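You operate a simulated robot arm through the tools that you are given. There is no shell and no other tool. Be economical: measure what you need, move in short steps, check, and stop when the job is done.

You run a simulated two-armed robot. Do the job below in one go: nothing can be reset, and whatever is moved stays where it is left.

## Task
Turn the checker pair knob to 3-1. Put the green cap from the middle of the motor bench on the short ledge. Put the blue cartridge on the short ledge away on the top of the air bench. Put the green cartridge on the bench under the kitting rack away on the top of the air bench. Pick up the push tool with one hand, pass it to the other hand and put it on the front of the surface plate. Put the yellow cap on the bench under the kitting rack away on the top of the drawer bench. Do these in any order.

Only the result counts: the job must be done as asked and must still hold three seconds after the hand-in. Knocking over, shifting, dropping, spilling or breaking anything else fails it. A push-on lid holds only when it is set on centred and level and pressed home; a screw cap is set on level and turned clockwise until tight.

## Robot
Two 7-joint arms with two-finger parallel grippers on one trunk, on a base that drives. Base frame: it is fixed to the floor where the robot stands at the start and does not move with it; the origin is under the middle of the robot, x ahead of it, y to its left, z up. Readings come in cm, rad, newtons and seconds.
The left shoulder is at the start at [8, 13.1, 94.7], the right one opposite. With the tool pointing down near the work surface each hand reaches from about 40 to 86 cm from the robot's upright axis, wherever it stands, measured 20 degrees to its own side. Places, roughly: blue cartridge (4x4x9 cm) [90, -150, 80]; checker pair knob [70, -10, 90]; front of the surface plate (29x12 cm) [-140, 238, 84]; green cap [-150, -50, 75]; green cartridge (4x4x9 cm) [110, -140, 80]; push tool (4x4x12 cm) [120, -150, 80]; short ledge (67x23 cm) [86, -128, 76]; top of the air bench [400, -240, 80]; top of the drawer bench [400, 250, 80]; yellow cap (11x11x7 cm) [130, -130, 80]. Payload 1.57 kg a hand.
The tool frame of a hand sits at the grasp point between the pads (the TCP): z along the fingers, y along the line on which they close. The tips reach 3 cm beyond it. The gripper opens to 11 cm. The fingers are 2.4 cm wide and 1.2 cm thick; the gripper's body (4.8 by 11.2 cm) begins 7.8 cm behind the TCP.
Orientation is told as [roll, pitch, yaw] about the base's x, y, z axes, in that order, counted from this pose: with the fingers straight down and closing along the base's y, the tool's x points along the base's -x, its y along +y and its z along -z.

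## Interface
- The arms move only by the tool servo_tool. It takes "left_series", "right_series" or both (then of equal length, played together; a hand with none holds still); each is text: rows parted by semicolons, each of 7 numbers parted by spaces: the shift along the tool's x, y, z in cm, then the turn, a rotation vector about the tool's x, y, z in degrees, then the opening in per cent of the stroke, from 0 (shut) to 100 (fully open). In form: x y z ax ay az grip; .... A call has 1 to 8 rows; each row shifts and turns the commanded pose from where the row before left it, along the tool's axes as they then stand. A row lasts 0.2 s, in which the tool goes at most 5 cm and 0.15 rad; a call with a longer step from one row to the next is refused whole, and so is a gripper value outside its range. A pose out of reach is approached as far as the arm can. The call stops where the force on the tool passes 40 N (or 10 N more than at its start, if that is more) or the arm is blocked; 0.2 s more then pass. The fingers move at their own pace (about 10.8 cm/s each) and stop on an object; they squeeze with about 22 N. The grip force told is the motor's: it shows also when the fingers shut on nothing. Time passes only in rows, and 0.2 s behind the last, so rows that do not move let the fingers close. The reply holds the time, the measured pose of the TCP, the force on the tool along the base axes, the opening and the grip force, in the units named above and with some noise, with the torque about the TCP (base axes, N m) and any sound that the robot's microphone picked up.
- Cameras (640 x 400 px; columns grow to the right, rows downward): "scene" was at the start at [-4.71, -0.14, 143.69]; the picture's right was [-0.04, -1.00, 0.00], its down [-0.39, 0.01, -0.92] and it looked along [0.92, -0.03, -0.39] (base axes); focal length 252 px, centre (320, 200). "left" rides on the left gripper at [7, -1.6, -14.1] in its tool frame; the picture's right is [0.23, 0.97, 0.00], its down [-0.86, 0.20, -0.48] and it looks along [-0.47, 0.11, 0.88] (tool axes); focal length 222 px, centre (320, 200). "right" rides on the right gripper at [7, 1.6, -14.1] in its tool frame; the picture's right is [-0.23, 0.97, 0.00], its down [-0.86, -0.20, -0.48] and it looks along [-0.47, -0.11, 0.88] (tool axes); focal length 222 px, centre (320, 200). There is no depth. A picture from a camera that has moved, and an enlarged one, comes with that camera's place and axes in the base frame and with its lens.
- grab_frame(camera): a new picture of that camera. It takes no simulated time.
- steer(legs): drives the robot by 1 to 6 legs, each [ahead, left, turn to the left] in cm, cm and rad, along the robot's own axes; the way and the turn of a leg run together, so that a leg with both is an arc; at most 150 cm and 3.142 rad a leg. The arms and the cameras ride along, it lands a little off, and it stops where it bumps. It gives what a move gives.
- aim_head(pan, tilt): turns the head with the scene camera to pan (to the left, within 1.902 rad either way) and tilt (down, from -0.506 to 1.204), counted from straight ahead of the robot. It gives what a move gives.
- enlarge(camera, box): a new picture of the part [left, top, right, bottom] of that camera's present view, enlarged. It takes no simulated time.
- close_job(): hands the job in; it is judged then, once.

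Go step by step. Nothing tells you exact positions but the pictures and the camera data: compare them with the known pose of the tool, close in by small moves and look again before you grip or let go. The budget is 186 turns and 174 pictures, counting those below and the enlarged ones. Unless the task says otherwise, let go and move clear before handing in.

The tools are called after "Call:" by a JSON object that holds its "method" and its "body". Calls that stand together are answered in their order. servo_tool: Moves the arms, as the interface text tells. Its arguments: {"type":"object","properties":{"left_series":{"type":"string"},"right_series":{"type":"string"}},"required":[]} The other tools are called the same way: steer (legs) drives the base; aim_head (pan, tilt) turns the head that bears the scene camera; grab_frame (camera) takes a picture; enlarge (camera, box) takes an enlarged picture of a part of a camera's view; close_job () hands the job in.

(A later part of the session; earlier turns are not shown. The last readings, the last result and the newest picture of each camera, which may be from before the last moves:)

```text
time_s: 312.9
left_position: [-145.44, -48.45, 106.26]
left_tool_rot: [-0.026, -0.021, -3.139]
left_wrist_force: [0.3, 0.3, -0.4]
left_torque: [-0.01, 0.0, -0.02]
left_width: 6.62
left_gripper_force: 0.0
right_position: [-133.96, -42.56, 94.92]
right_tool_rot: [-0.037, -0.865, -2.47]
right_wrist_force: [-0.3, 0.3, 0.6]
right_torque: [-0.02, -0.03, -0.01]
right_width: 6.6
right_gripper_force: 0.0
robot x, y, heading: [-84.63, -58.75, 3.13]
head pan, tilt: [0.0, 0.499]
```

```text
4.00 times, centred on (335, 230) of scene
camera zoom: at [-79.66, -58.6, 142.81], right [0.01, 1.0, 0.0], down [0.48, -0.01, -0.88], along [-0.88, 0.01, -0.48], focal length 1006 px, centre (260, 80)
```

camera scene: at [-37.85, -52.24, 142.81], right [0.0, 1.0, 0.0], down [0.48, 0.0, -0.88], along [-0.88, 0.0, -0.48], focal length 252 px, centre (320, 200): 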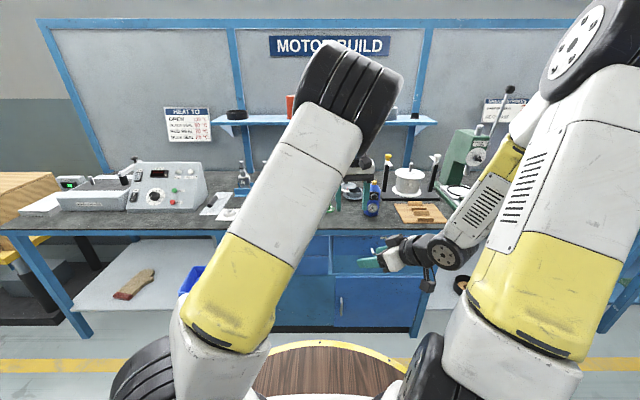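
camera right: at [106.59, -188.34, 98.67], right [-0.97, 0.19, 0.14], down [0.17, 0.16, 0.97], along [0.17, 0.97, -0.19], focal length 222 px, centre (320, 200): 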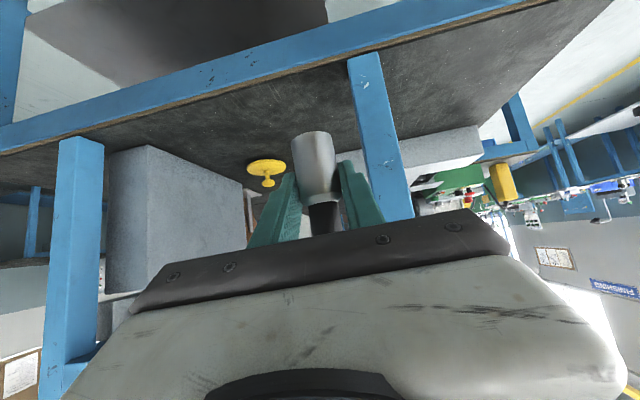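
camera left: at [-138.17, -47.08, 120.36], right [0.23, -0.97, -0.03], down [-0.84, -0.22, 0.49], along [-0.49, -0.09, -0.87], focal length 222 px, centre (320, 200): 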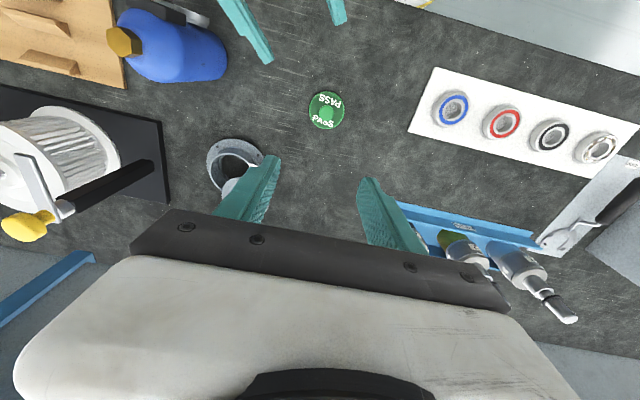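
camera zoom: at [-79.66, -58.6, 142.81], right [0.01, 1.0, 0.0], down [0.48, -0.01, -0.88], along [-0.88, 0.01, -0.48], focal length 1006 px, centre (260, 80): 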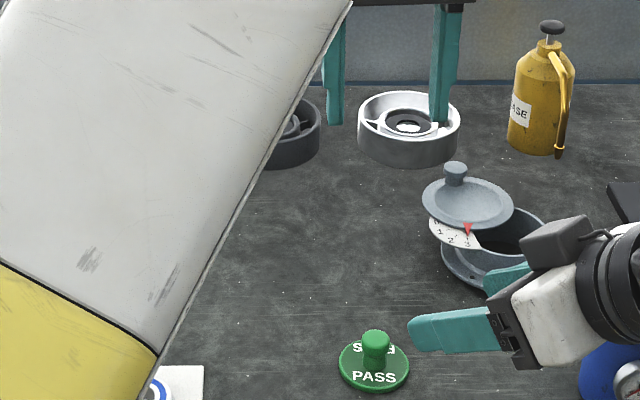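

Call:
{"method": "servo_tool", "body": {"left_series": "2.6 0.35 1 0 0 0 50; 0 0 4.5 0 0 0 50; 0 0 4.5 0 0 0 50; 0 0 4.5 0 0 0 50; 0 0 4 0 0 0 50; 0 0 0 0 0 0 50"}}

Call:
{"method": "enlarge", "body": {"camera": "left", "box": [200, 80, 440, 240]}}

```text
time_s: 314.3
left_position: [-142.65, -47.41, 88.5]
left_tool_rot: [-0.021, -0.024, -3.136]
left_wrist_force: [-0.1, -0.7, 0.2]
left_torque: [0.02, 0.03, 0.0]
left_width: 5.51
left_gripper_force: 0.0
left hand out of reach, approached as far as the arm can: row 5
right_position: [-134.05, -42.69, 95.01]
right_tool_rot: [-0.037, -0.866, -2.469]
right_wrist_force: [-0.3, -0.4, 0.2]
right_torque: [0.0, 0.01, 0.01]
right_width: 6.6
right_gripper_force: 0.0
robot x, y, heading: [-84.71, -58.82, 3.128]
head pan, tilt: [0.0, 0.499]
```

```text
2.50 times, centred on (320, 160) of left
camera zoom: at [-135.39, -45.96, 102.3], right [0.23, -0.97, -0.03], down [-0.84, -0.22, 0.5], along [-0.49, -0.09, -0.87], focal length 555 px, centre (320, 300)
```

zoom: 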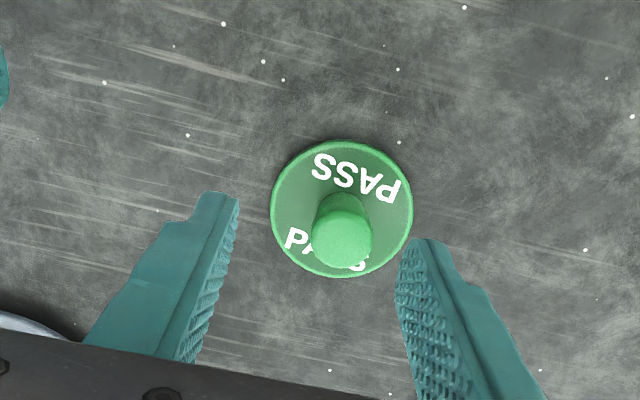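

Call:
{"method": "servo_tool", "body": {"left_series": "-0.4 0.8 0 0 0 -5 50; 0 0 1.5 0 0 0 50; 0 0 1.5 0 0 0 50; 0 0 1.2 0 0 0 50; 0 0 0 0 0 0 50"}}

Call:
{"method": "enlarge", "body": {"camera": "left", "box": [200, 80, 440, 240]}}

```text
time_s: 315.5
left_position: [-142.78, -47.66, 84.42]
left_tool_rot: [-0.023, -0.023, -3.046]
left_wrist_force: [0.2, -0.5, 0.4]
left_torque: [-0.01, -0.03, 0.03]
left_width: 5.5
left_gripper_force: 0.1
left hand out of reach, approached as far as the arm can: row 4
right_position: [-133.92, -42.6, 94.95]
right_tool_rot: [-0.036, -0.866, -2.469]
right_wrist_force: [-0.2, -0.4, 0.0]
right_torque: [-0.04, 0.01, -0.02]
right_width: 6.59
right_gripper_force: 0.0
robot x, y, heading: [-84.5, -59.22, 3.127]
head pan, tilt: [0.0, 0.499]
```

```text
2.50 times, centred on (320, 160) of left
camera zoom: at [-135.77, -45.65, 98.35], right [0.32, -0.95, -0.03], down [-0.82, -0.29, 0.49], along [-0.47, -0.13, -0.87], focal length 555 px, centre (320, 300)
```

zoom: 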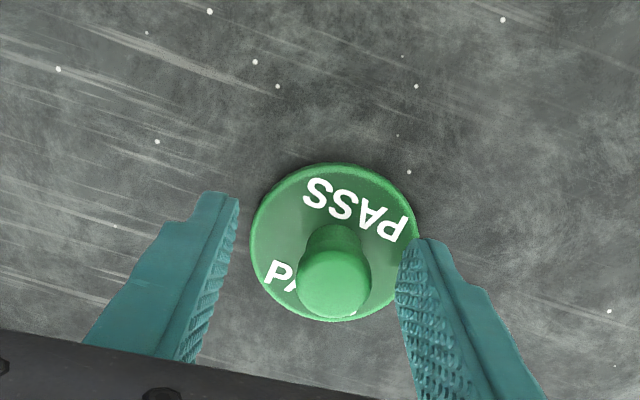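

Call:
{"method": "servo_tool", "body": {"left_series": "0 0.3 0.6 0 0 0 50; 0 0 0 0 0 0 20; 0 0 0 0 0 0 0; 0 0 0 0 0 0 0; 0 0 0 0 0 0 0"}}

```text
time_s: 316.7
left_position: [-142.69, -47.57, 83.81]
left_tool_rot: [-0.022, -0.023, -3.046]
left_wrist_force: [-0.1, -0.2, 0.0]
left_torque: [0.0, 0.02, 0.04]
left_width: 2.16
left_gripper_force: 21.9
left hand out of reach, approached as far as the arm can: row 1
right_position: [-134.03, -42.6, 94.96]
right_tool_rot: [-0.038, -0.866, -2.471]
right_wrist_force: [-0.7, -0.5, -0.5]
right_torque: [-0.01, 0.04, 0.01]
right_width: 6.64
right_gripper_force: 0.1
robot x, y, heading: [-84.73, -58.85, 3.132]
head pan, tilt: [0.0, 0.499]
```

Knob gripped (2.16 cm). Lift and verify.

Call:
{"method": "servo_tool", "body": {"left_series": "0 0 -3 0 0 0 0; 0 0 -4 0 0 0 0; 0 0 -4 0 0 0 0; 0 0 -4 0 0 0 0; 0 0 0 0 0 0 0"}}

Call:
{"method": "enlarge", "body": {"camera": "left", "box": [200, 80, 440, 240]}}

```text
time_s: 317.9
left_position: [-142.37, -47.96, 99.14]
left_tool_rot: [-0.028, -0.023, -3.051]
left_wrist_force: [-1.6, 0.7, 0.8]
left_torque: [-0.02, 0.0, 0.0]
left_width: 2.18
left_gripper_force: 22.2
right_position: [-134.07, -42.62, 94.91]
right_tool_rot: [-0.036, -0.864, -2.469]
right_wrist_force: [-0.1, -0.4, 0.7]
right_torque: [-0.05, -0.02, -0.01]
right_width: 6.61
right_gripper_force: 0.1
robot x, y, heading: [-84.5, -58.81, 3.128]
head pan, tilt: [0.0, 0.499]
```

```text
2.50 times, centred on (320, 160) of left
camera zoom: at [-135.22, -46.02, 113.15], right [0.31, -0.95, -0.03], down [-0.82, -0.29, 0.49], along [-0.47, -0.13, -0.87], focal length 555 px, centre (320, 300)
```

zoom: 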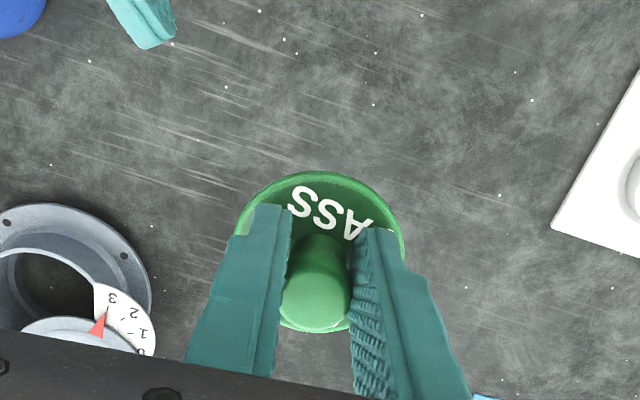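

Call:
{"method": "steer", "body": {"legs": [[-45, 0, 0], [0, 78, 0], [0, 0, -3.13]]}}

```text
time_s: 331.8
left_position: [14.89, -150.14, 99.15]
left_tool_rot: [-0.029, -0.02, 0.057]
left_wrist_force: [0.4, -0.3, 0.4]
left_torque: [0.0, 0.0, 0.0]
left_width: 2.16
left_gripper_force: 22.3
right_position: [6.54, -155.11, 94.93]
right_tool_rot: [-0.037, -0.867, 0.636]
right_wrist_force: [-0.8, 0.5, 0.3]
right_torque: [0.0, 0.03, 0.01]
right_width: 6.59
right_gripper_force: 0.1
robot x, y, heading: [-42.13, -137.53, -0.05]
head pan, tilt: [0.0, 0.499]
```

Call:
{"method": "steer", "body": {"legs": [[69, 0, 0.05]]}}

Call:
{"method": "grab_frame", "body": {"camera": "scene"}}

```text
time_s: 335.7
left_position: [87.86, -146.99, 99.08]
left_tool_rot: [-0.028, -0.021, 0.127]
left_wrist_force: [-0.1, 0.1, -0.5]
left_torque: [0.01, 0.0, 0.02]
left_width: 2.17
left_gripper_force: 21.8
right_position: [79.71, -152.52, 94.94]
right_tool_rot: [-0.037, -0.866, 0.707]
right_wrist_force: [0.3, 0.2, -0.3]
right_torque: [0.0, -0.02, -0.02]
right_width: 6.59
right_gripper_force: 0.1
robot x, y, heading: [29.76, -138.23, 0.019]
head pan, tilt: [0.0, 0.499]
```

```text
18 pictures are left
camera scene: at [24.87, -138.14, 142.81], right [0.02, -1.0, 0.0], down [-0.48, -0.01, -0.88], along [0.88, 0.02, -0.48], focal length 252 px, centre (320, 200)
```

scene: 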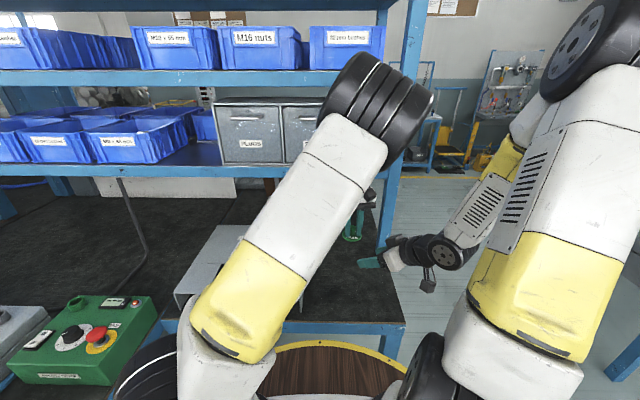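

Call:
{"method": "servo_tool", "body": {"right_series": "0 -2.5 -2 0 0 0 60; 0 -2.5 -2 0 0 0 60; 0 -2.5 -2 0 0 0 60; 0 -2 0 0 0 0 60"}}

Call:
{"method": "servo_tool", "body": {"left_series": "0 0 4.5 0 0 -1 0; 0 0 4.5 0 0 -1 0; 0 0 4 0 0 -1 0; 0 0 2 0 0 0 0; 0 0 0 0 0 0 0"}}

Call:
{"method": "enlarge", "body": {"camera": "left", "box": [200, 80, 440, 240]}}

```text
time_s: 336.7
left_position: [87.8, -147.02, 99.09]
left_tool_rot: [-0.027, -0.02, 0.125]
left_wrist_force: [0.0, -0.2, 0.4]
left_torque: [-0.02, 0.01, -0.01]
left_width: 2.17
left_gripper_force: 22.6
right_position: [82.08, -162.54, 98.86]
right_tool_rot: [-0.033, -0.866, 0.706]
right_wrist_force: [-0.3, -0.4, 0.2]
right_torque: [-0.01, 0.0, 0.0]
right_width: 6.57
right_gripper_force: 0.1
robot x, y, heading: [29.46, -138.46, 0.019]
head pan, tilt: [0.0, 0.499]
```

```text
time_s: 337.9
left_position: [88.17, -147.61, 84.06]
left_tool_rot: [-0.029, -0.018, 0.177]
left_wrist_force: [0.7, -0.8, -0.6]
left_torque: [-0.03, 0.01, -0.01]
left_width: 2.2
left_gripper_force: 21.9
right_position: [82.16, -162.48, 98.89]
right_tool_rot: [-0.037, -0.866, 0.709]
right_wrist_force: [-0.8, 0.5, 0.0]
right_torque: [-0.01, 0.01, -0.01]
right_width: 6.59
right_gripper_force: 0.0
robot x, y, heading: [29.7, -137.88, 0.024]
head pan, tilt: [0.0, 0.499]
```

```text
2.50 times, centred on (320, 160) of left
camera zoom: at [81.22, -150.04, 98.08], right [-0.4, 0.92, -0.03], down [0.79, 0.36, 0.49], along [0.46, 0.17, -0.87], focal length 555 px, centre (320, 300)
```

zoom: 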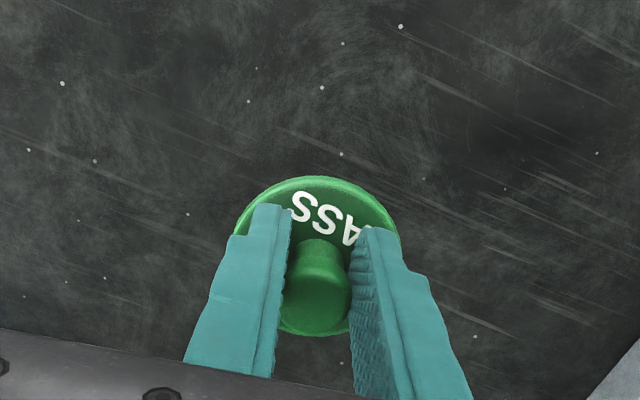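

Above the ledge, clear area. Lower in small steps to contact.

Call:
{"method": "servo_tool", "body": {"left_series": "0 0 0.8 0 0 0 0; 0 0 0.6 0 0 0 0; 0 0 0.4 0 0 0 0; 0 0 0.3 0 0 0 0; 0 0 0 0 0 0 0"}}

```text
time_s: 339.1
left_position: [88.29, -147.54, 81.95]
left_tool_rot: [-0.03, -0.019, 0.176]
left_wrist_force: [0.6, -0.2, -0.4]
left_torque: [-0.05, 0.02, 0.02]
left_width: 2.15
left_gripper_force: 22.2
right_position: [82.01, -162.45, 98.87]
right_tool_rot: [-0.036, -0.865, 0.705]
right_wrist_force: [-0.2, -0.1, 0.5]
right_torque: [0.01, -0.01, 0.01]
right_width: 6.64
right_gripper_force: 0.1
robot x, y, heading: [30.16, -138.47, 0.019]
head pan, tilt: [0.0, 0.499]
```

Call:
{"method": "servo_tool", "body": {"left_series": "0 0 0.3 0 0 0 0; 0 0 0.3 0 0 0 0; 0 0 0.3 0 0 0 0; 0 0 0 0 0 0 0"}}

```text
time_s: 340.1
left_position: [88.12, -147.51, 81.09]
left_tool_rot: [-0.025, -0.02, 0.181]
left_wrist_force: [1.0, 0.4, -0.5]
left_torque: [-0.02, -0.02, -0.01]
left_width: 2.15
left_gripper_force: 21.5
right_position: [81.98, -162.63, 98.95]
right_tool_rot: [-0.037, -0.865, 0.707]
right_wrist_force: [-0.2, 1.1, 0.4]
right_torque: [-0.02, -0.03, 0.01]
right_width: 6.61
right_gripper_force: 0.0
robot x, y, heading: [30.03, -138.03, 0.023]
head pan, tilt: [0.0, 0.499]
```

Call:
{"method": "servo_tool", "body": {"left_series": "0 0 0.25 0 0 0 0; 0 0 0.25 0 0 0 0; 0 0 0.25 0 0 0 0; 0 0 0 0 0 0 0"}}

```text
time_s: 341.1
left_position: [88.1, -147.7, 80.46]
left_tool_rot: [-0.021, -0.021, 0.182]
left_wrist_force: [-0.4, -0.5, -0.1]
left_torque: [-0.02, 0.0, -0.02]
left_width: 2.16
left_gripper_force: 21.6
right_position: [82.03, -162.5, 98.92]
right_tool_rot: [-0.036, -0.867, 0.707]
right_wrist_force: [-0.5, 0.6, -0.1]
right_torque: [-0.02, -0.01, 0.03]
right_width: 6.63
right_gripper_force: 0.0
robot x, y, heading: [29.72, -138.34, 0.024]
head pan, tilt: [0.0, 0.499]
```

Call:
{"method": "servo_tool", "body": {"left_series": "0 0 0.25 0 0 0 0; 0 0 0.25 0 0 0 0; 0 0 0.25 0 0 0 0; 0 0 0 0 0 0 0"}}

```text
time_s: 342.1
left_position: [87.93, -148.11, 79.92]
left_tool_rot: [-0.022, -0.021, 0.181]
left_wrist_force: [0.1, 0.9, -0.9]
left_torque: [0.0, 0.01, 0.02]
left_width: 2.15
left_gripper_force: 22.2
left hand out of reach, approached as far as the arm can: row 1
right_position: [82.0, -162.57, 99.04]
right_tool_rot: [-0.038, -0.865, 0.706]
right_wrist_force: [-0.5, 0.4, -0.8]
right_torque: [-0.02, 0.03, -0.01]
right_width: 6.6
right_gripper_force: 0.0
robot x, y, heading: [29.92, -138.59, 0.024]
head pan, tilt: [0.0, 0.499]
```

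Call:
{"method": "servo_tool", "body": {"left_series": "0 0 0.2 0 0 0 0; 0 0 0.2 0 0 0 0; 0 0 0 0 0 0 0"}}

Call:
{"method": "enlarge", "body": {"camera": "left", "box": [240, 110, 400, 230]}}

```text
time_s: 342.9
left_position: [88.02, -148.14, 79.73]
left_tool_rot: [-0.027, -0.025, 0.181]
left_wrist_force: [-0.3, 3.8, 21.2]
left_torque: [0.09, -0.18, 0.03]
left_width: 2.2
left_gripper_force: 21.6
right_position: [82.08, -162.5, 98.86]
right_tool_rot: [-0.036, -0.866, 0.705]
right_wrist_force: [-0.9, -0.1, -0.1]
right_torque: [0.02, -0.03, -0.03]
right_width: 6.59
right_gripper_force: 0.1
robot x, y, heading: [29.48, -138.16, 0.02]
head pan, tilt: [0.0, 0.499]
```

```text
3.33 times, centred on (320, 170) of left
camera zoom: at [81.1, -150.62, 93.61], right [-0.4, 0.92, -0.03], down [0.79, 0.36, 0.49], along [0.46, 0.17, -0.87], focal length 740 px, centre (320, 300)
```

zoom: 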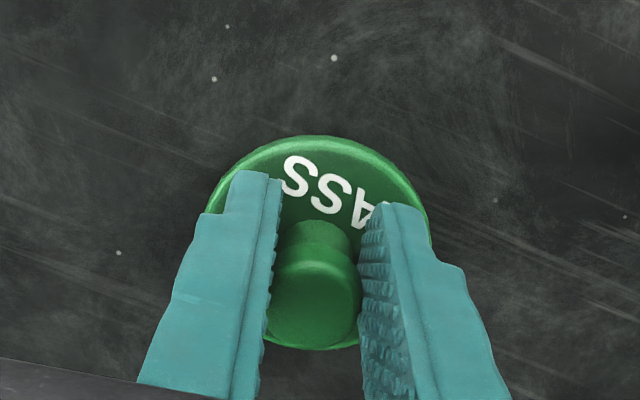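

Contact on the ledge. Release and lift the left hand clear, then retract it for the next trip.

Call:
{"method": "servo_tool", "body": {"left_series": "0 0 -0.1 0 0 0 0; 0 0 0 0 0 0 25; 0 0 0 0 0 0 45; 0 0 -3 0 0 0 45; 0 0 -4.5 0 0 0 45; 0 0 -4.5 0 0 0 45; 0 0 -4.5 0 0 0 45; 0 0 -4.5 0 0 0 45"}}

Call:
{"method": "enlarge", "body": {"camera": "left", "box": [160, 40, 480, 240]}}

Call:
{"method": "steer", "body": {"legs": [[-35, 0, -0.02], [0, -92, 0]]}}

```text
time_s: 344.7
left_position: [87.19, -147.99, 100.28]
left_tool_rot: [-0.027, -0.017, 0.178]
left_wrist_force: [0.7, -0.1, -0.4]
left_torque: [-0.02, 0.05, -0.02]
left_width: 4.95
left_gripper_force: 0.1
right_position: [82.08, -162.53, 98.82]
right_tool_rot: [-0.036, -0.864, 0.705]
right_wrist_force: [1.1, 0.8, 0.2]
right_torque: [-0.02, 0.01, -0.01]
right_width: 6.61
right_gripper_force: 0.0
robot x, y, heading: [30.02, -138.32, 0.022]
head pan, tilt: [0.0, 0.499]
```

```text
2.00 times, centred on (320, 140) of left
camera zoom: at [80.31, -150.36, 114.27], right [-0.4, 0.92, -0.03], down [0.8, 0.36, 0.49], along [0.46, 0.17, -0.87], focal length 444 px, centre (320, 320)
```

zoom: 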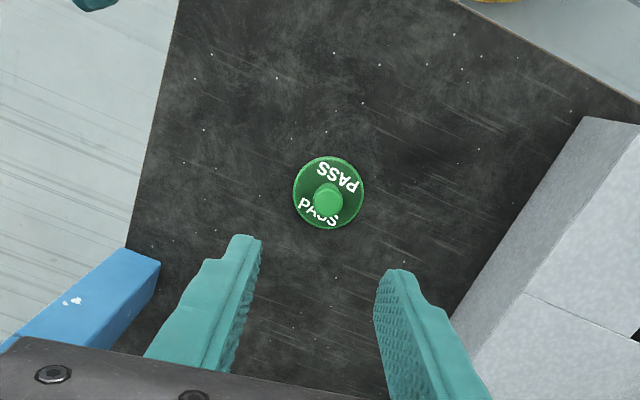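

```text
time_s: 351.4
left_position: [52.51, -239.76, 100.33]
left_tool_rot: [-0.032, -0.018, 0.164]
left_wrist_force: [-0.8, -0.6, 0.1]
left_torque: [-0.03, 0.03, 0.01]
left_width: 4.98
left_gripper_force: 0.1
right_position: [47.08, -254.35, 98.87]
right_tool_rot: [-0.035, -0.865, 0.69]
right_wrist_force: [-0.5, 0.6, 0.6]
right_torque: [0.0, -0.02, 0.0]
right_width: 6.61
right_gripper_force: 0.0
robot x, y, heading: [-4.62, -229.61, 0.009]
head pan, tilt: [0.0, 0.499]
```

Call:
{"method": "servo_tool", "body": {"left_series": "2 0 -3.6 0 0 0 45; 2 0 -3.6 0 0 0 45; 2.2 0 -3.6 0 0 0 45; 2.2 0 -3.6 0 0 0 45; 2.2 0 -3.6 0 0 0 45; 2.2 0 -3.6 0 0 0 45", "right_series": "0 0 0 6.2 0 5 60; 0 0 0 6.2 0 5 60; 0 0 0 6.2 0 5 60; 0 0 0 6.2 0 5 60; 0 0 0 6 0 4.8 60; 0 0 0 0 0 0 60"}}

Call:
{"method": "steer", "body": {"legs": [[0, 0, 1.562], [0, -106, 0]]}}

Call:
{"method": "grab_frame", "body": {"camera": "scene"}}

```text
time_s: 352.8
left_position: [39.27, -241.81, 121.43]
left_tool_rot: [-0.029, -0.021, 0.166]
left_wrist_force: [-0.1, 1.2, -1.1]
left_torque: [0.0, 0.05, 0.01]
left_width: 4.96
left_gripper_force: 0.1
right_position: [49.02, -255.13, 99.33]
right_tool_rot: [-0.055, -0.884, 0.017]
right_wrist_force: [1.0, 0.6, -0.3]
right_torque: [0.02, -0.02, 0.01]
right_width: 6.6
right_gripper_force: 0.1
right hand out of reach, approached as far as the arm can: row 4, 5
robot x, y, heading: [-5.18, -229.03, 0.006]
head pan, tilt: [0.0, 0.499]
```

```text
time_s: 362.1
left_position: [117.12, -187.63, 121.43]
left_tool_rot: [-0.029, -0.017, 1.701]
left_wrist_force: [-0.2, 0.7, -0.1]
left_torque: [0.01, 0.02, 0.01]
left_width: 4.95
left_gripper_force: 0.0
right_position: [130.72, -178.3, 99.21]
right_tool_rot: [-0.055, -0.885, 1.553]
right_wrist_force: [0.3, 0.0, 0.2]
right_torque: [0.0, 0.02, 0.01]
right_width: 6.58
right_gripper_force: 0.1
robot x, y, heading: [103.39, -231.36, 1.548]
head pan, tilt: [0.0, 0.499]
```

```text
14 pictures are left
camera scene: at [102.97, -235.93, 142.81], right [1.0, -0.03, 0.0], down [-0.01, -0.48, -0.88], along [0.02, 0.88, -0.48], focal length 252 px, centre (320, 200)
```

scene: 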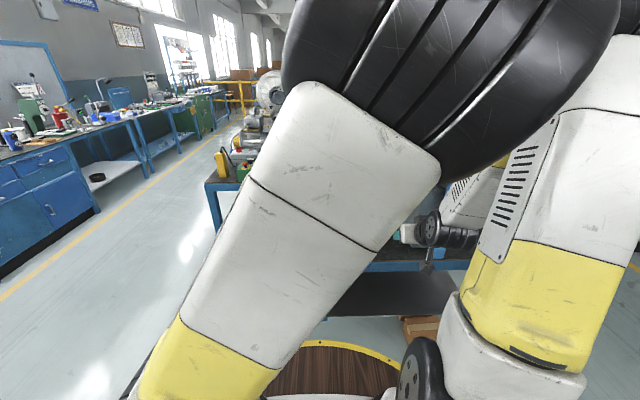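

Call:
{"method": "servo_tool", "body": {"left_series": "0 2.8 0 0 0 -5 45; 0 2.8 0 0 0 -5 45; -0.5 2.8 0 0 0 -5 45; -0.5 2.7 0 0 0 -5 45; -0.8 2.7 0 0 0 -5 45; -0.8 2.6 0 0 0 -5 45; -1 2.6 0 0 0 -5 45; 0 0 0 0 0 0 45"}}

Call:
{"method": "steer", "body": {"legs": [[9, 0, 0.02]]}}

Call:
{"method": "grab_frame", "body": {"camera": "right"}}

```text
time_s: 363.9
left_position: [97.79, -191.59, 120.82]
left_tool_rot: [-0.036, 0.003, 2.314]
left_wrist_force: [1.0, 1.3, 0.0]
left_torque: [-0.02, 0.01, 0.0]
left_width: 4.94
left_gripper_force: 0.0
right_position: [130.69, -178.33, 99.28]
right_tool_rot: [-0.055, -0.884, 1.554]
right_wrist_force: [-0.5, -0.2, -0.4]
right_torque: [0.0, 0.01, 0.0]
right_width: 6.59
right_gripper_force: 0.1
robot x, y, heading: [103.1, -231.54, 1.548]
head pan, tilt: [0.0, 0.499]
```

```text
time_s: 365.0
left_position: [97.24, -182.5, 120.9]
left_tool_rot: [-0.034, 0.001, 2.331]
left_wrist_force: [0.3, 0.5, -0.1]
left_torque: [0.0, -0.01, -0.01]
left_width: 4.96
left_gripper_force: 0.1
right_position: [129.76, -168.79, 99.29]
right_tool_rot: [-0.053, -0.885, 1.573]
right_wrist_force: [0.9, -0.6, -0.2]
right_torque: [-0.02, 0.02, 0.0]
right_width: 6.6
right_gripper_force: 0.1
robot x, y, heading: [103.18, -222.05, 1.566]
head pan, tilt: [0.0, 0.499]
```

```text
13 pictures are left
camera right: at [127.41, -184.0, 102.73], right [-0.97, 0.18, 0.14], down [0.17, 0.16, 0.97], along [0.15, 0.97, -0.19], focal length 222 px, centre (320, 200)
```

right: 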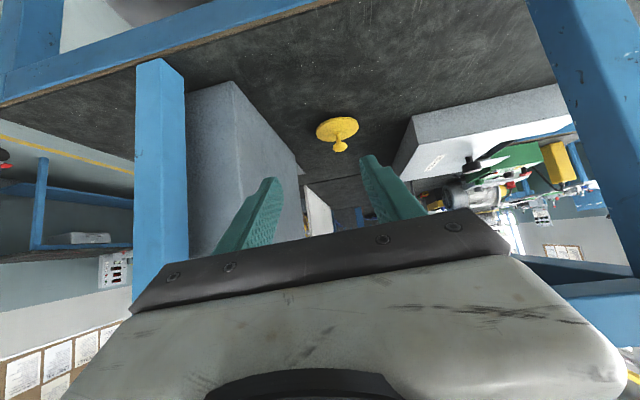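

Call:
{"method": "steer", "body": {"legs": [[8, 0, 0]]}}

Call:
{"method": "servo_tool", "body": {"right_series": "0 0 0 0 -5.6 0 60; 3.53 0 1.88 0 -5.6 0 60; 3.53 0 1.88 0 0 0 60; -0.43 0.25 3.2 0 0 0 60; -0.43 0.25 3.2 0 0 0 60; -0.43 0.25 3.2 0 0 0 60; -0.43 0.25 3.2 0 0 0 60; 0 0 0 0 0 0 60"}}

Call:
{"method": "grab_frame", "body": {"camera": "right"}}

```text
time_s: 366.1
left_position: [97.32, -174.4, 120.73]
left_tool_rot: [-0.035, 0.003, 2.33]
left_wrist_force: [0.6, -0.5, 0.1]
left_torque: [0.02, -0.03, 0.01]
left_width: 4.94
left_gripper_force: 0.1
right_position: [129.87, -160.54, 99.27]
right_tool_rot: [-0.054, -0.885, 1.574]
right_wrist_force: [0.1, -0.2, 0.3]
right_torque: [0.02, -0.02, 0.03]
right_width: 6.6
right_gripper_force: 0.1
robot x, y, heading: [103.29, -214.1, 1.564]
head pan, tilt: [0.0, 0.499]
```

```text
time_s: 367.9
left_position: [97.43, -174.39, 120.85]
left_tool_rot: [-0.037, 0.001, 2.333]
left_wrist_force: [-0.1, -1.3, 0.3]
left_torque: [-0.01, 0.03, 0.0]
left_width: 4.96
left_gripper_force: 0.1
right_position: [131.05, -145.97, 86.72]
right_tool_rot: [-0.072, -1.081, 1.596]
right_wrist_force: [1.0, -0.9, -0.8]
right_torque: [-0.02, 0.02, 0.01]
right_width: 6.59
right_gripper_force: 0.1
right hand out of reach, approached as far as the arm can: row 1, 2
robot x, y, heading: [103.45, -214.17, 1.562]
head pan, tilt: [0.0, 0.499]
```

```text
12 pictures are left
camera right: at [128.67, -161.66, 87.17], right [-0.98, 0.15, 0.17], down [0.16, -0.03, 0.99], along [0.15, 0.99, 0.0], focal length 222 px, centre (320, 200)
```

right: 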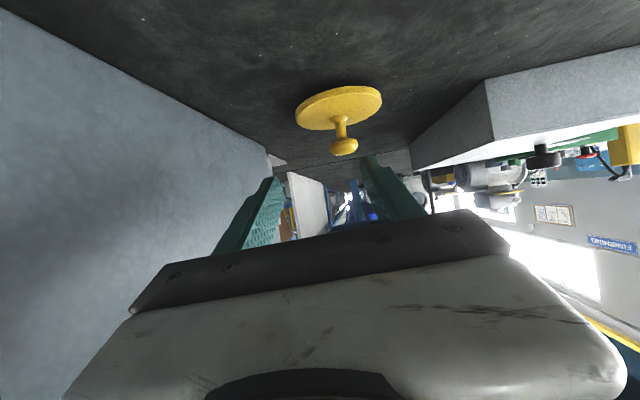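

Call:
{"method": "servo_tool", "body": {"right_series": "0 1.97 0 0 0 0 60; -0.1 0 3.5 0 0 0 60; -0.1 0 3.5 0 0 0 60; -0.1 0 3.3 0 0 0 60; 0 0 0 0 0 0 60"}}

Call:
{"method": "enlarge", "body": {"camera": "right", "box": [200, 80, 440, 240]}}

```text
time_s: 369.3
left_position: [98.62, -174.35, 122.26]
left_tool_rot: [-0.115, 0.012, 2.327]
left_wrist_force: [1.3, 1.1, -0.7]
left_torque: [-0.1, 0.08, -0.04]
left_width: 4.96
left_gripper_force: 0.1
right_position: [132.28, -138.54, 80.43]
right_tool_rot: [-0.057, -1.058, 1.558]
right_wrist_force: [-4.0, -24.5, 62.6]
right_torque: [0.28, 2.33, 1.25]
right_width: 6.78
right_gripper_force: 1.4
robot x, y, heading: [104.64, -215.05, 1.526]
head pan, tilt: [0.0, 0.499]
stopped in row 5 (left hand): the arm was blocked; the commanded pose is now the measured one
```

```text
2.50 times, centred on (320, 160) of right
camera zoom: at [129.63, -154.27, 81.19], right [-0.97, 0.17, 0.17], down [0.17, -0.01, 0.99], along [0.17, 0.98, -0.02], focal length 555 px, centre (320, 300)
```

zoom: 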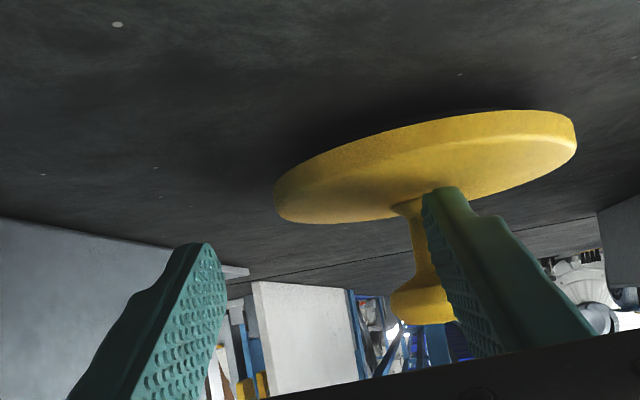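

The arms touched and a finger is pressing the cap's flange. I ease up and back at once.

Call:
{"method": "servo_tool", "body": {"right_series": "-0.87 0 -0.49 0 0 0 60; -0.87 0 -1.5 0 0 0 60; 0 0 -3 0 0 0 60; 0 0 -3 0 0 0 60; 0 0 0 0 0 0 60"}}

Call:
{"method": "grab_frame", "body": {"camera": "right"}}

Call:
{"method": "grab_frame", "body": {"camera": "scene"}}

```text
time_s: 369.6
left_position: [100.12, -173.66, 124.13]
left_tool_rot: [-0.166, -0.018, 2.295]
left_wrist_force: [0.0, 0.1, 1.0]
left_torque: [-0.07, -0.08, 0.02]
left_width: 4.94
left_gripper_force: 0.0
right_position: [133.07, -136.91, 80.22]
right_tool_rot: [-0.041, -1.073, 1.536]
right_wrist_force: [-20.0, -111.9, 177.1]
right_torque: [2.49, 6.9, 5.37]
right_width: 7.16
right_gripper_force: 3.9
robot x, y, heading: [104.94, -214.99, 1.524]
head pan, tilt: [0.0, 0.499]
stopped in row 1 (left hand): the arm was blocked; the commanded pose is now the measured one
```

```text
10 pictures are left
camera right: at [130.26, -152.47, 80.84], right [-0.97, 0.18, 0.18], down [0.18, -0.02, 0.98], along [0.18, 0.98, -0.01], focal length 222 px, centre (320, 200)
```

right: 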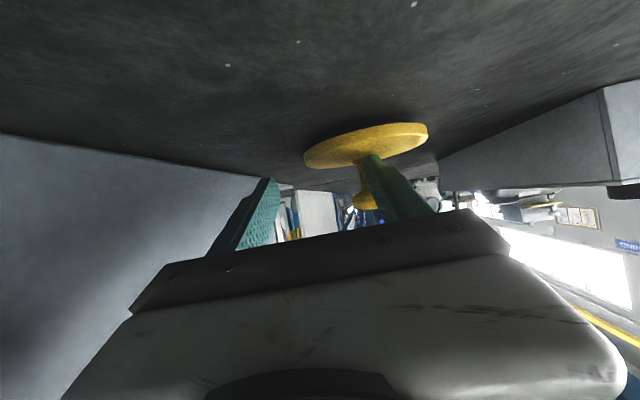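

```text
9 pictures are left
camera scene: at [103.89, -228.13, 143.16], right [1.0, -0.06, 0.0], down [-0.02, -0.43, -0.9], along [0.05, 0.9, -0.43], focal length 252 px, centre (320, 200)
```

scene: 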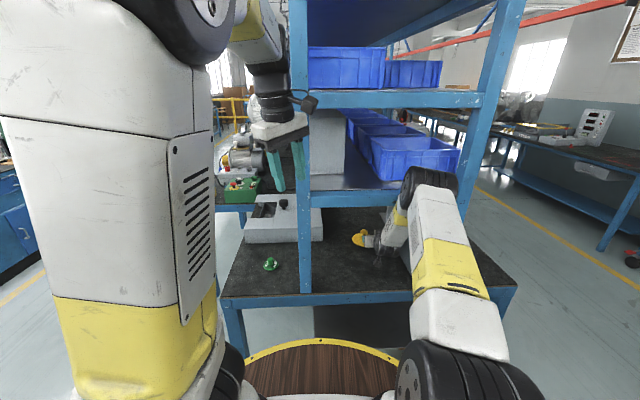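

Call:
{"method": "servo_tool", "body": {"right_series": "-2.2 0 -1.2 0 0 0 60", "left_series": "0 0 -1 0 0 0 45"}}

```text
time_s: 369.9
left_position: [107.42, -172.09, 125.14]
left_tool_rot: [-0.199, -0.059, 2.135]
left_wrist_force: [-0.4, 1.1, 0.4]
left_torque: [-0.07, -0.07, -0.01]
left_width: 4.96
left_gripper_force: 0.1
right_position: [134.14, -134.91, 80.0]
right_tool_rot: [-0.006, -1.131, 1.49]
right_wrist_force: [-31.0, -81.7, 183.8]
right_torque: [3.04, 8.61, 4.52]
right_width: 8.59
right_gripper_force: 11.9
robot x, y, heading: [105.95, -215.8, 1.493]
head pan, tilt: [0.0, 0.499]
stopped in row 1 (left hand): the arm was blocked; the commanded pose is now the measured one
```

Call:
{"method": "steer", "body": {"legs": [[-8, 0, 0]]}}

Call:
{"method": "grab_frame", "body": {"camera": "scene"}}

```text
time_s: 370.6
left_position: [121.33, -167.88, 119.98]
left_tool_rot: [-0.207, 0.01, 1.813]
left_wrist_force: [-3.4, 0.5, 1.7]
left_torque: [-0.12, -0.35, -0.05]
left_width: 4.92
left_gripper_force: 0.1
right_position: [133.77, -129.79, 79.73]
right_tool_rot: [0.123, -1.23, 1.357]
right_wrist_force: [-14.2, -40.6, 229.2]
right_torque: [-17.77, 8.25, -0.81]
right_width: 6.26
right_gripper_force: 0.0
robot x, y, heading: [106.28, -216.2, 1.484]
head pan, tilt: [0.0, 0.499]
stopped in leg 1: the force on the tool passed its limit at 239 N (the readings are from after the stop); the commanded pose is now the measured one
```

```text
8 pictures are left
camera scene: at [104.65, -231.13, 143.22], right [1.0, -0.09, 0.0], down [-0.03, -0.41, -0.91], along [0.08, 0.91, -0.41], focal length 252 px, centre (320, 200)
```

scene: 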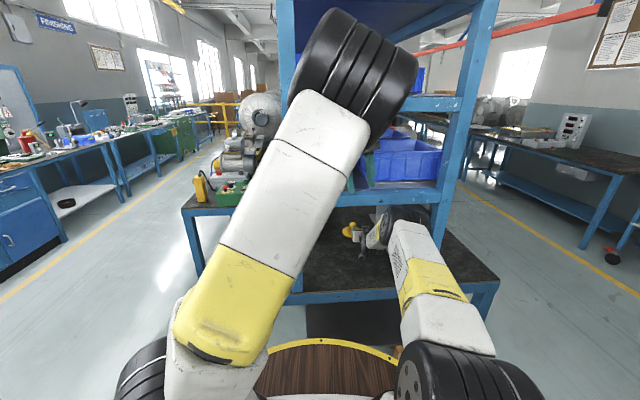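

Call:
{"method": "servo_tool", "body": {"right_series": "-1.4 0 -0.5 0 0 0 60; -1.4 0 -1.5 0 0 0 60; -1 0 -2 0 0 0 60; 0 0 -3 0 0 0 60"}}

```text
time_s: 370.8
left_position: [126.42, -169.71, 115.8]
left_tool_rot: [-0.234, 0.141, 1.699]
left_wrist_force: [1.9, -3.5, 1.3]
left_torque: [0.38, 0.16, 0.05]
left_width: 4.97
left_gripper_force: 0.1
right_position: [132.73, -130.43, 79.48]
right_tool_rot: [0.231, -1.218, 1.267]
right_wrist_force: [14.8, 26.6, 124.4]
right_torque: [3.56, 3.3, -1.18]
right_width: 5.81
right_gripper_force: 0.0
robot x, y, heading: [106.0, -216.52, 1.481]
head pan, tilt: [0.0, 0.499]
stopped in row 1 (right hand): the force on the tool passed its limit at 264 N (the readings are from after the stop); the commanded pose is now the measured one
```

Call:
{"method": "servo_tool", "body": {"right_series": "-0.5 0 -0.3 0 0 0 60; -0.8 0 -0.5 0 0 0 60; -0.8 0 -1 0 0 0 60; -1 0 -1 0 0 0 60"}}

Call:
{"method": "grab_frame", "body": {"camera": "scene"}}

```text
time_s: 371.1
left_position: [130.97, -177.25, 113.28]
left_tool_rot: [-0.31, 0.347, 1.59]
left_wrist_force: [1.1, -1.7, 2.2]
left_torque: [0.21, 0.13, 0.04]
left_width: 4.94
left_gripper_force: 0.0
right_position: [129.17, -134.91, 78.77]
right_tool_rot: [0.397, -1.156, 1.139]
right_wrist_force: [10.1, -59.1, 88.7]
right_torque: [-0.31, -3.98, -2.66]
right_width: 6.98
right_gripper_force: 0.9
robot x, y, heading: [106.21, -217.06, 1.486]
head pan, tilt: [0.0, 0.499]
stopped in row 1 (right hand): the force on the tool passed its limit at 261 N (the readings are from after the stop); the commanded pose is now the measured one
```

```text
7 pictures are left
camera scene: at [104.15, -242.09, 143.06], right [1.0, -0.09, 0.0], down [-0.03, -0.35, -0.94], along [0.08, 0.93, -0.35], focal length 252 px, centre (320, 200)
```

scene: 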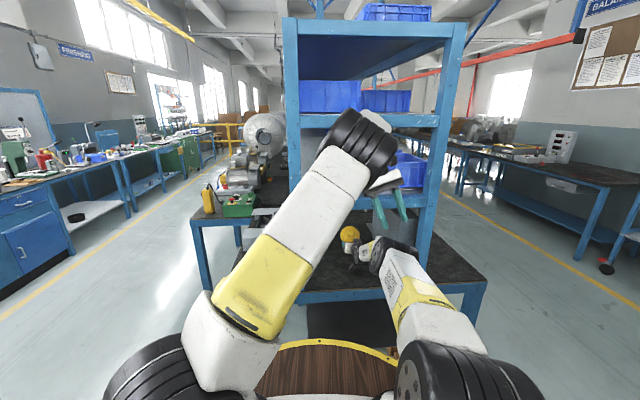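

Call:
{"method": "servo_tool", "body": {"right_series": "-3.5 0 -3 0 0 0 60; -3.5 0 -3 0 0 0 60; -3.5 0 -3 0 0 0 60"}}

```text
time_s: 371.3
left_position: [140.71, -184.33, 109.38]
left_tool_rot: [-0.354, 0.62, 1.436]
left_wrist_force: [-2.4, 0.4, 4.6]
left_torque: [0.25, -0.02, 0.09]
left_width: 4.95
left_gripper_force: 0.1
right_position: [131.97, -134.22, 78.69]
right_tool_rot: [0.776, -1.077, 0.702]
right_wrist_force: [-49.1, -44.3, 216.9]
right_torque: [-12.47, 2.87, -6.7]
right_width: 2.39
right_gripper_force: 0.0
robot x, y, heading: [107.44, -217.26, 1.454]
head pan, tilt: [0.0, 0.499]
stopped in row 1 (right hand): the force on the tool passed its limit at 180 N (the readings are from after the stop); the commanded pose is now the measured one
```

Call:
{"method": "steer", "body": {"legs": [[-15, 0, 0]]}}

Call:
{"method": "grab_frame", "body": {"camera": "scene"}}

```text
time_s: 371.9
left_position: [149.29, -194.83, 102.61]
left_tool_rot: [-0.295, 1.049, 1.353]
left_wrist_force: [-1.9, -0.7, 2.7]
left_torque: [0.2, -0.08, 0.12]
left_width: 4.94
left_gripper_force: 0.0
right_position: [134.13, -134.52, 78.23]
right_tool_rot: [0.983, -0.963, 0.422]
right_wrist_force: [20.6, -45.2, 212.3]
right_torque: [-17.34, 7.03, 10.22]
right_width: 0.0
right_gripper_force: 0.1
robot x, y, heading: [108.82, -217.73, 1.424]
head pan, tilt: [0.0, 0.499]
stopped in leg 1: the force on the tool passed its limit at 239 N (the readings are from after the stop); the commanded pose is now the measured one
```

```text
6 pictures are left
camera scene: at [105.0, -241.14, 143.11], right [0.99, -0.15, 0.0], down [-0.05, -0.35, -0.93], along [0.14, 0.92, -0.36], focal length 252 px, centre (320, 200)
```

scene: 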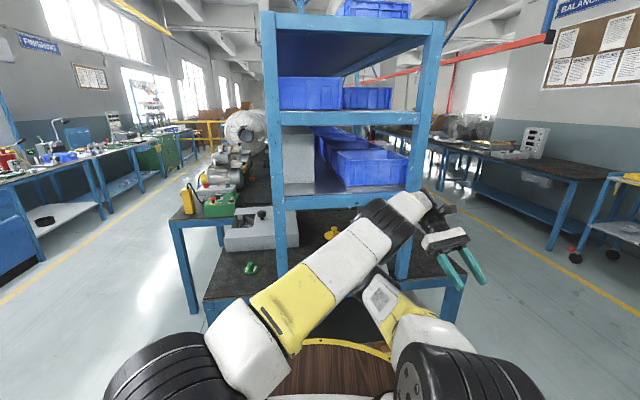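

The left arm has slid across onto the right arm and is pressing it down. I move the left arm up and away first.

Call:
{"method": "servo_tool", "body": {"left_series": "3.6 2.3 -2.1 0 0 0 45; 3.6 2.3 -2.1 0 0 0 45; 3.6 2.3 -2.1 0 0 0 45; 3.6 2.3 -2.1 0 0 0 45"}}

```text
time_s: 372.3
left_position: [150.49, -195.56, 104.93]
left_tool_rot: [-0.362, 1.104, 1.362]
left_wrist_force: [-1.7, -0.1, 0.0]
left_torque: [0.01, -0.09, 0.14]
left_width: 4.94
left_gripper_force: 0.1
left hand out of reach, approached as far as the arm can: row 1
right_position: [134.19, -134.59, 78.37]
right_tool_rot: [0.986, -0.962, 0.415]
right_wrist_force: [30.2, -48.7, 212.5]
right_torque: [-16.41, 6.6, 17.36]
right_width: 0.01
right_gripper_force: 0.0
robot x, y, heading: [108.07, -217.77, 1.441]
head pan, tilt: [0.0, 0.499]
stopped in row 1 (left hand): the arm was blocked; the commanded pose is now the measured one
```

Call:
{"method": "servo_tool", "body": {"right_series": "-0.8 0.5 -0.3 0 0 0 0; -1.6 1 -0.6 0 0 0 0; -1.6 1 -0.6 0 0 0 0; -1.6 1 -0.6 0 0 0 0; -1.6 1 -0.6 0 0 0 0"}}

```text
time_s: 372.6
left_position: [152.12, -196.71, 110.81]
left_tool_rot: [-0.528, 1.119, 1.238]
left_wrist_force: [-0.5, -0.9, 0.9]
left_torque: [0.0, 0.04, 0.06]
left_width: 4.95
left_gripper_force: 0.0
right_position: [134.23, -134.64, 78.21]
right_tool_rot: [0.983, -0.965, 0.411]
right_wrist_force: [21.7, -35.3, 212.5]
right_torque: [-17.28, 7.43, 19.95]
right_width: 0.0
right_gripper_force: 21.0
right hand out of reach, approached as far as the arm can: row 1
robot x, y, heading: [107.68, -217.67, 1.463]
head pan, tilt: [0.0, 0.499]
stopped in row 1 (left hand): the arm was blocked; the commanded pose is now the measured one
```

Call:
{"method": "servo_tool", "body": {"left_series": "3.4 2.1 -2 0 0 0 45; 3.4 2.1 -2 0 0 0 45; 3.4 2.1 -2 0 0 0 45"}}

Call:
{"method": "servo_tool", "body": {"left_series": "3.4 2.1 -2 0 0 0 45; 3.4 2.1 -2 0 0 0 45; 3.4 2.1 -2 0 0 0 45"}}

Call:
{"method": "servo_tool", "body": {"left_series": "3.4 2.1 -2 0 0 0 45; 3.4 2.1 -2 0 0 0 45; 3.4 2.1 -2 0 0 0 45"}}

Call:
{"method": "grab_frame", "body": {"camera": "scene"}}

```text
time_s: 372.9
left_position: [152.3, -198.59, 116.34]
left_tool_rot: [-0.672, 1.13, 1.108]
left_wrist_force: [-0.7, 0.0, 0.2]
left_torque: [0.01, -0.02, 0.06]
left_width: 4.96
left_gripper_force: 0.0
left hand out of reach, approached as far as the arm can: row 1
right_position: [134.49, -134.63, 78.23]
right_tool_rot: [0.958, -0.979, 0.416]
right_wrist_force: [22.6, -33.8, 211.8]
right_torque: [-17.8, 7.79, 17.34]
right_width: 0.0
right_gripper_force: 21.4
robot x, y, heading: [106.5, -217.83, 1.474]
head pan, tilt: [0.0, 0.499]
stopped in row 1 (left hand): the arm was blocked; the commanded pose is now the measured one
```

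```text
time_s: 373.3
left_position: [151.12, -200.65, 120.61]
left_tool_rot: [-0.768, 1.057, 0.982]
left_wrist_force: [0.0, 0.4, -0.1]
left_torque: [0.0, 0.01, 0.06]
left_width: 4.97
left_gripper_force: 0.1
left hand out of reach, approached as far as the arm can: row 1
right_position: [134.59, -134.61, 78.22]
right_tool_rot: [0.922, -0.995, 0.434]
right_wrist_force: [23.7, -33.4, 212.5]
right_torque: [-18.77, 8.29, 16.59]
right_width: 0.01
right_gripper_force: 21.5
robot x, y, heading: [105.47, -217.67, 1.494]
head pan, tilt: [0.0, 0.499]
stopped in row 1 (left hand): the arm was blocked; the commanded pose is now the measured one
```

```text
time_s: 373.6
left_position: [149.0, -196.85, 120.17]
left_tool_rot: [-0.775, 0.99, 1.039]
left_wrist_force: [0.1, 1.6, -0.7]
left_torque: [-0.09, -0.02, 0.01]
left_width: 4.97
left_gripper_force: 0.1
left hand out of reach, approached as far as the arm can: row 1
right_position: [134.67, -134.64, 78.41]
right_tool_rot: [0.877, -1.015, 0.465]
right_wrist_force: [25.0, -34.1, 218.0]
right_torque: [-25.48, 11.35, 11.9]
right_width: 0.0
right_gripper_force: 21.2
robot x, y, heading: [104.5, -217.91, 1.514]
head pan, tilt: [0.0, 0.499]
stopped in row 1 (left hand): the arm was blocked; the commanded pose is now the measured one
```

```text
5 pictures are left
camera scene: at [102.8, -242.46, 143.07], right [1.0, -0.06, 0.0], down [-0.02, -0.35, -0.94], along [0.05, 0.93, -0.35], focal length 252 px, centre (320, 200)
```

scene: 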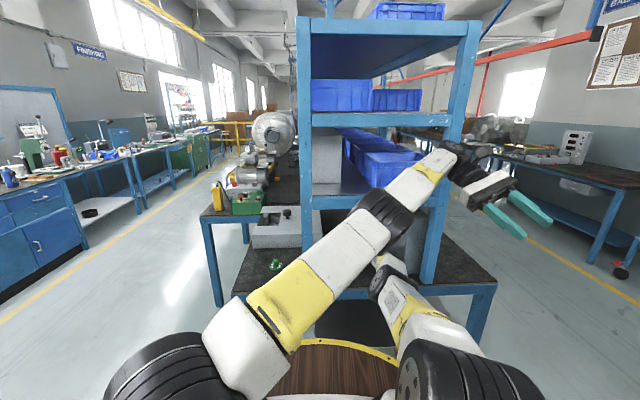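

Call:
{"method": "servo_tool", "body": {"left_series": "4.4 1.1 0.8 0 0 0 45; 4.4 1.1 0.8 0 0 0 45; 4.4 1.1 0.8 0 0 0 45"}}

Call:
{"method": "servo_tool", "body": {"left_series": "4.4 1.1 0.8 0 0 0 45; 4.4 1.1 0.8 0 0 0 45; 4.4 1.1 0.8 0 0 0 45"}}

Call:
{"method": "servo_tool", "body": {"left_series": "4.4 1.1 0.8 0 0 0 45; 4.4 1.1 0.8 0 0 0 45; 4.4 1.1 0.8 0 0 0 45"}}

Call:
{"method": "servo_tool", "body": {"right_series": "-0.8 0.5 -0.3 0 0 0 0; -1.6 1 -0.6 0 0 0 0; -1.6 1 -0.6 0 0 0 0"}}

```text
time_s: 373.9
left_position: [147.75, -198.87, 120.91]
left_tool_rot: [-0.902, 0.977, 0.874]
left_wrist_force: [-0.5, 0.7, -0.4]
left_torque: [-0.08, -0.05, 0.11]
left_width: 4.94
left_gripper_force: 0.1
left hand out of reach, approached as far as the arm can: row 1
right_position: [134.16, -134.48, 78.38]
right_tool_rot: [0.736, -1.07, 0.612]
right_wrist_force: [21.7, -58.9, 244.9]
right_torque: [-42.37, 17.23, 7.84]
right_width: 0.0
right_gripper_force: 21.6
robot x, y, heading: [103.27, -217.72, 1.543]
head pan, tilt: [0.0, 0.499]
stopped in row 1 (left hand): the arm was blocked; the commanded pose is now the measured one
```

```text
time_s: 374.3
left_position: [147.03, -195.76, 120.34]
left_tool_rot: [-0.898, 0.915, 0.921]
left_wrist_force: [0.4, -0.3, -0.8]
left_torque: [-0.04, 0.04, -0.12]
left_width: 4.95
left_gripper_force: 0.0
left hand out of reach, approached as far as the arm can: row 1
right_position: [134.09, -134.52, 78.4]
right_tool_rot: [0.727, -1.076, 0.612]
right_wrist_force: [-17.1, -26.3, 235.2]
right_torque: [-39.93, 17.86, -1.01]
right_width: 0.01
right_gripper_force: 22.0
robot x, y, heading: [102.98, -218.39, 1.535]
head pan, tilt: [0.0, 0.499]
stopped in row 1 (left hand): the arm was blocked; the commanded pose is now the measured one
```

```text
time_s: 374.6
left_position: [146.26, -188.67, 117.26]
left_tool_rot: [-1.097, 0.945, 0.698]
left_wrist_force: [-4.1, -3.3, -4.9]
left_torque: [-0.38, -0.24, 0.54]
left_width: 4.97
left_gripper_force: 0.0
left hand out of reach, approached as far as the arm can: row 1
right_position: [138.26, -125.62, 79.86]
right_tool_rot: [0.736, -1.156, 0.559]
right_wrist_force: [-0.6, -8.6, 3.2]
right_torque: [-0.98, 0.51, 0.24]
right_width: 0.0
right_gripper_force: 21.3
robot x, y, heading: [102.12, -218.71, 1.553]
head pan, tilt: [0.0, 0.499]
stopped in row 1 (left hand): the arm was blocked; the commanded pose is now the measured one
```

```text
time_s: 374.9
left_position: [147.29, -182.85, 112.62]
left_tool_rot: [-1.15, 0.989, 0.668]
left_wrist_force: [0.5, -2.0, -0.9]
left_torque: [-0.1, 0.06, -0.1]
left_width: 4.94
left_gripper_force: 0.1
right_position: [138.41, -120.28, 80.37]
right_tool_rot: [0.793, -1.184, 0.503]
right_wrist_force: [-33.9, -144.6, 164.7]
right_torque: [-31.44, 10.73, 7.92]
right_width: 0.0
right_gripper_force: 21.6
robot x, y, heading: [102.3, -218.73, 1.553]
head pan, tilt: [0.0, 0.499]
stopped in row 1 (right hand): the force on the tool passed its limit at 544 N (the readings are from after the stop); the commanded pose is now the measured one
```

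Call:
{"method": "grab_frame", "body": {"camera": "scene"}}

```text
4 pictures are left
camera scene: at [101.72, -224.91, 142.8], right [1.0, -0.03, 0.0], down [-0.01, -0.47, -0.88], along [0.02, 0.88, -0.47], focal length 252 px, centre (320, 200)
```

scene: 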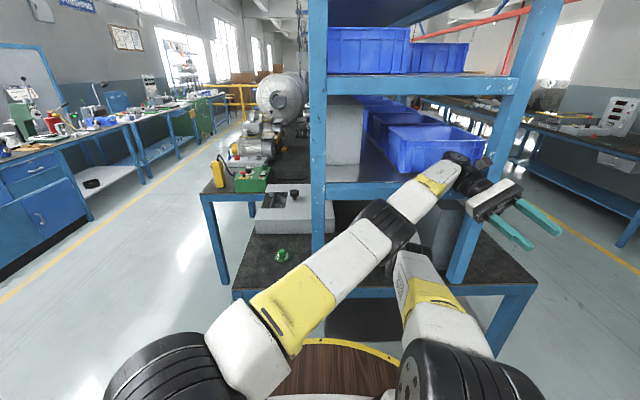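

Call:
{"method": "steer", "body": {"legs": [[-20, 0, 0]]}}

Call:
{"method": "steer", "body": {"legs": [[-20, 0, 0]]}}

```text
time_s: 376.5
left_position: [147.4, -202.36, 113.86]
left_tool_rot: [-1.133, 0.975, 0.659]
left_wrist_force: [0.0, -0.3, 0.5]
left_torque: [0.0, -0.03, 0.0]
left_width: 4.96
left_gripper_force: 0.0
right_position: [138.52, -138.44, 80.71]
right_tool_rot: [0.836, -1.193, 0.459]
right_wrist_force: [-21.1, 47.4, 64.9]
right_torque: [-8.66, 3.96, -3.99]
right_width: 0.0
right_gripper_force: 21.3
robot x, y, heading: [101.52, -237.8, 1.537]
head pan, tilt: [0.0, 0.499]
```

```text
time_s: 378.1
left_position: [147.04, -220.49, 113.87]
left_tool_rot: [-1.135, 0.975, 0.658]
left_wrist_force: [1.1, 0.3, -0.3]
left_torque: [0.01, -0.01, 0.01]
left_width: 4.94
left_gripper_force: 0.0
right_position: [138.03, -156.57, 80.45]
right_tool_rot: [0.834, -1.189, 0.46]
right_wrist_force: [0.2, -0.2, 0.1]
right_torque: [0.03, -0.02, -0.03]
right_width: 0.0
right_gripper_force: 20.6
robot x, y, heading: [100.95, -255.69, 1.537]
head pan, tilt: [0.0, 0.499]
stopped in leg 1: the robot was blocked; the commanded pose is now the measured one
```

Call:
{"method": "servo_tool", "body": {"right_series": "-2.5 0.7 -1.5 0 0 0 20; -2.5 0.7 -2 0 0 0 40; -2.5 0.7 -2 0 0 0 40; -2.5 0.7 -2 0 0 0 40"}}

Call:
{"method": "grab_frame", "body": {"camera": "right"}}

```text
time_s: 379.1
left_position: [146.99, -220.46, 113.97]
left_tool_rot: [-1.135, 0.977, 0.659]
left_wrist_force: [0.5, 0.8, 0.3]
left_torque: [-0.05, 0.0, 0.01]
left_width: 4.95
left_gripper_force: 0.1
right_position: [138.43, -154.28, 90.16]
right_tool_rot: [0.84, -1.188, 0.456]
right_wrist_force: [1.2, 0.1, 0.3]
right_torque: [0.02, -0.03, 0.0]
right_width: 4.37
right_gripper_force: 0.2
right hand out of reach, approached as far as the arm can: row 1, 2, 3, 4
robot x, y, heading: [101.11, -255.71, 1.543]
head pan, tilt: [0.0, 0.499]
```

```text
3 pictures are left
camera right: at [131.41, -168.25, 87.71], right [-0.81, 0.33, 0.48], down [0.36, -0.37, 0.86], along [0.46, 0.87, 0.18], focal length 222 px, centre (320, 200)
```

right: 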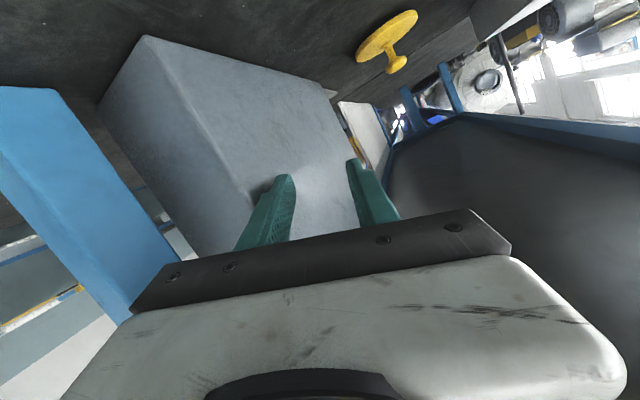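

The cap still stands upright (pushed back to about (130,-126)), and the hands are free. I untangle the left arm: move it up and to the left.

Call:
{"method": "servo_tool", "body": {"left_series": "3.4 2.4 -1.6 0 0 0 45; 3.4 2.4 -1.6 0 0 0 45; 3.4 2.4 -1.6 0 0 0 45; 3.4 2.4 -1.6 0 0 0 45; 3.4 2.4 -1.6 0 0 0 45; 3.4 2.4 -1.6 0 0 0 45; 3.4 2.4 -1.6 0 0 0 45; 3.4 2.4 -1.6 0 0 0 45"}}

```text
time_s: 380.9
left_position: [146.99, -220.56, 113.93]
left_tool_rot: [-1.134, 0.975, 0.657]
left_wrist_force: [0.0, -0.1, -0.6]
left_torque: [0.01, 0.02, 0.03]
left_width: 4.98
left_gripper_force: 0.0
left hand out of reach, approached as far as the arm can: row 1, 2, 3, 4, 5, 6, 7, 8
right_position: [138.43, -154.32, 90.15]
right_tool_rot: [0.835, -1.189, 0.463]
right_wrist_force: [0.3, -0.3, 1.2]
right_torque: [0.03, 0.01, 0.04]
right_width: 4.42
right_gripper_force: 0.1
robot x, y, heading: [101.03, -255.74, 1.544]
head pan, tilt: [0.0, 0.499]
```

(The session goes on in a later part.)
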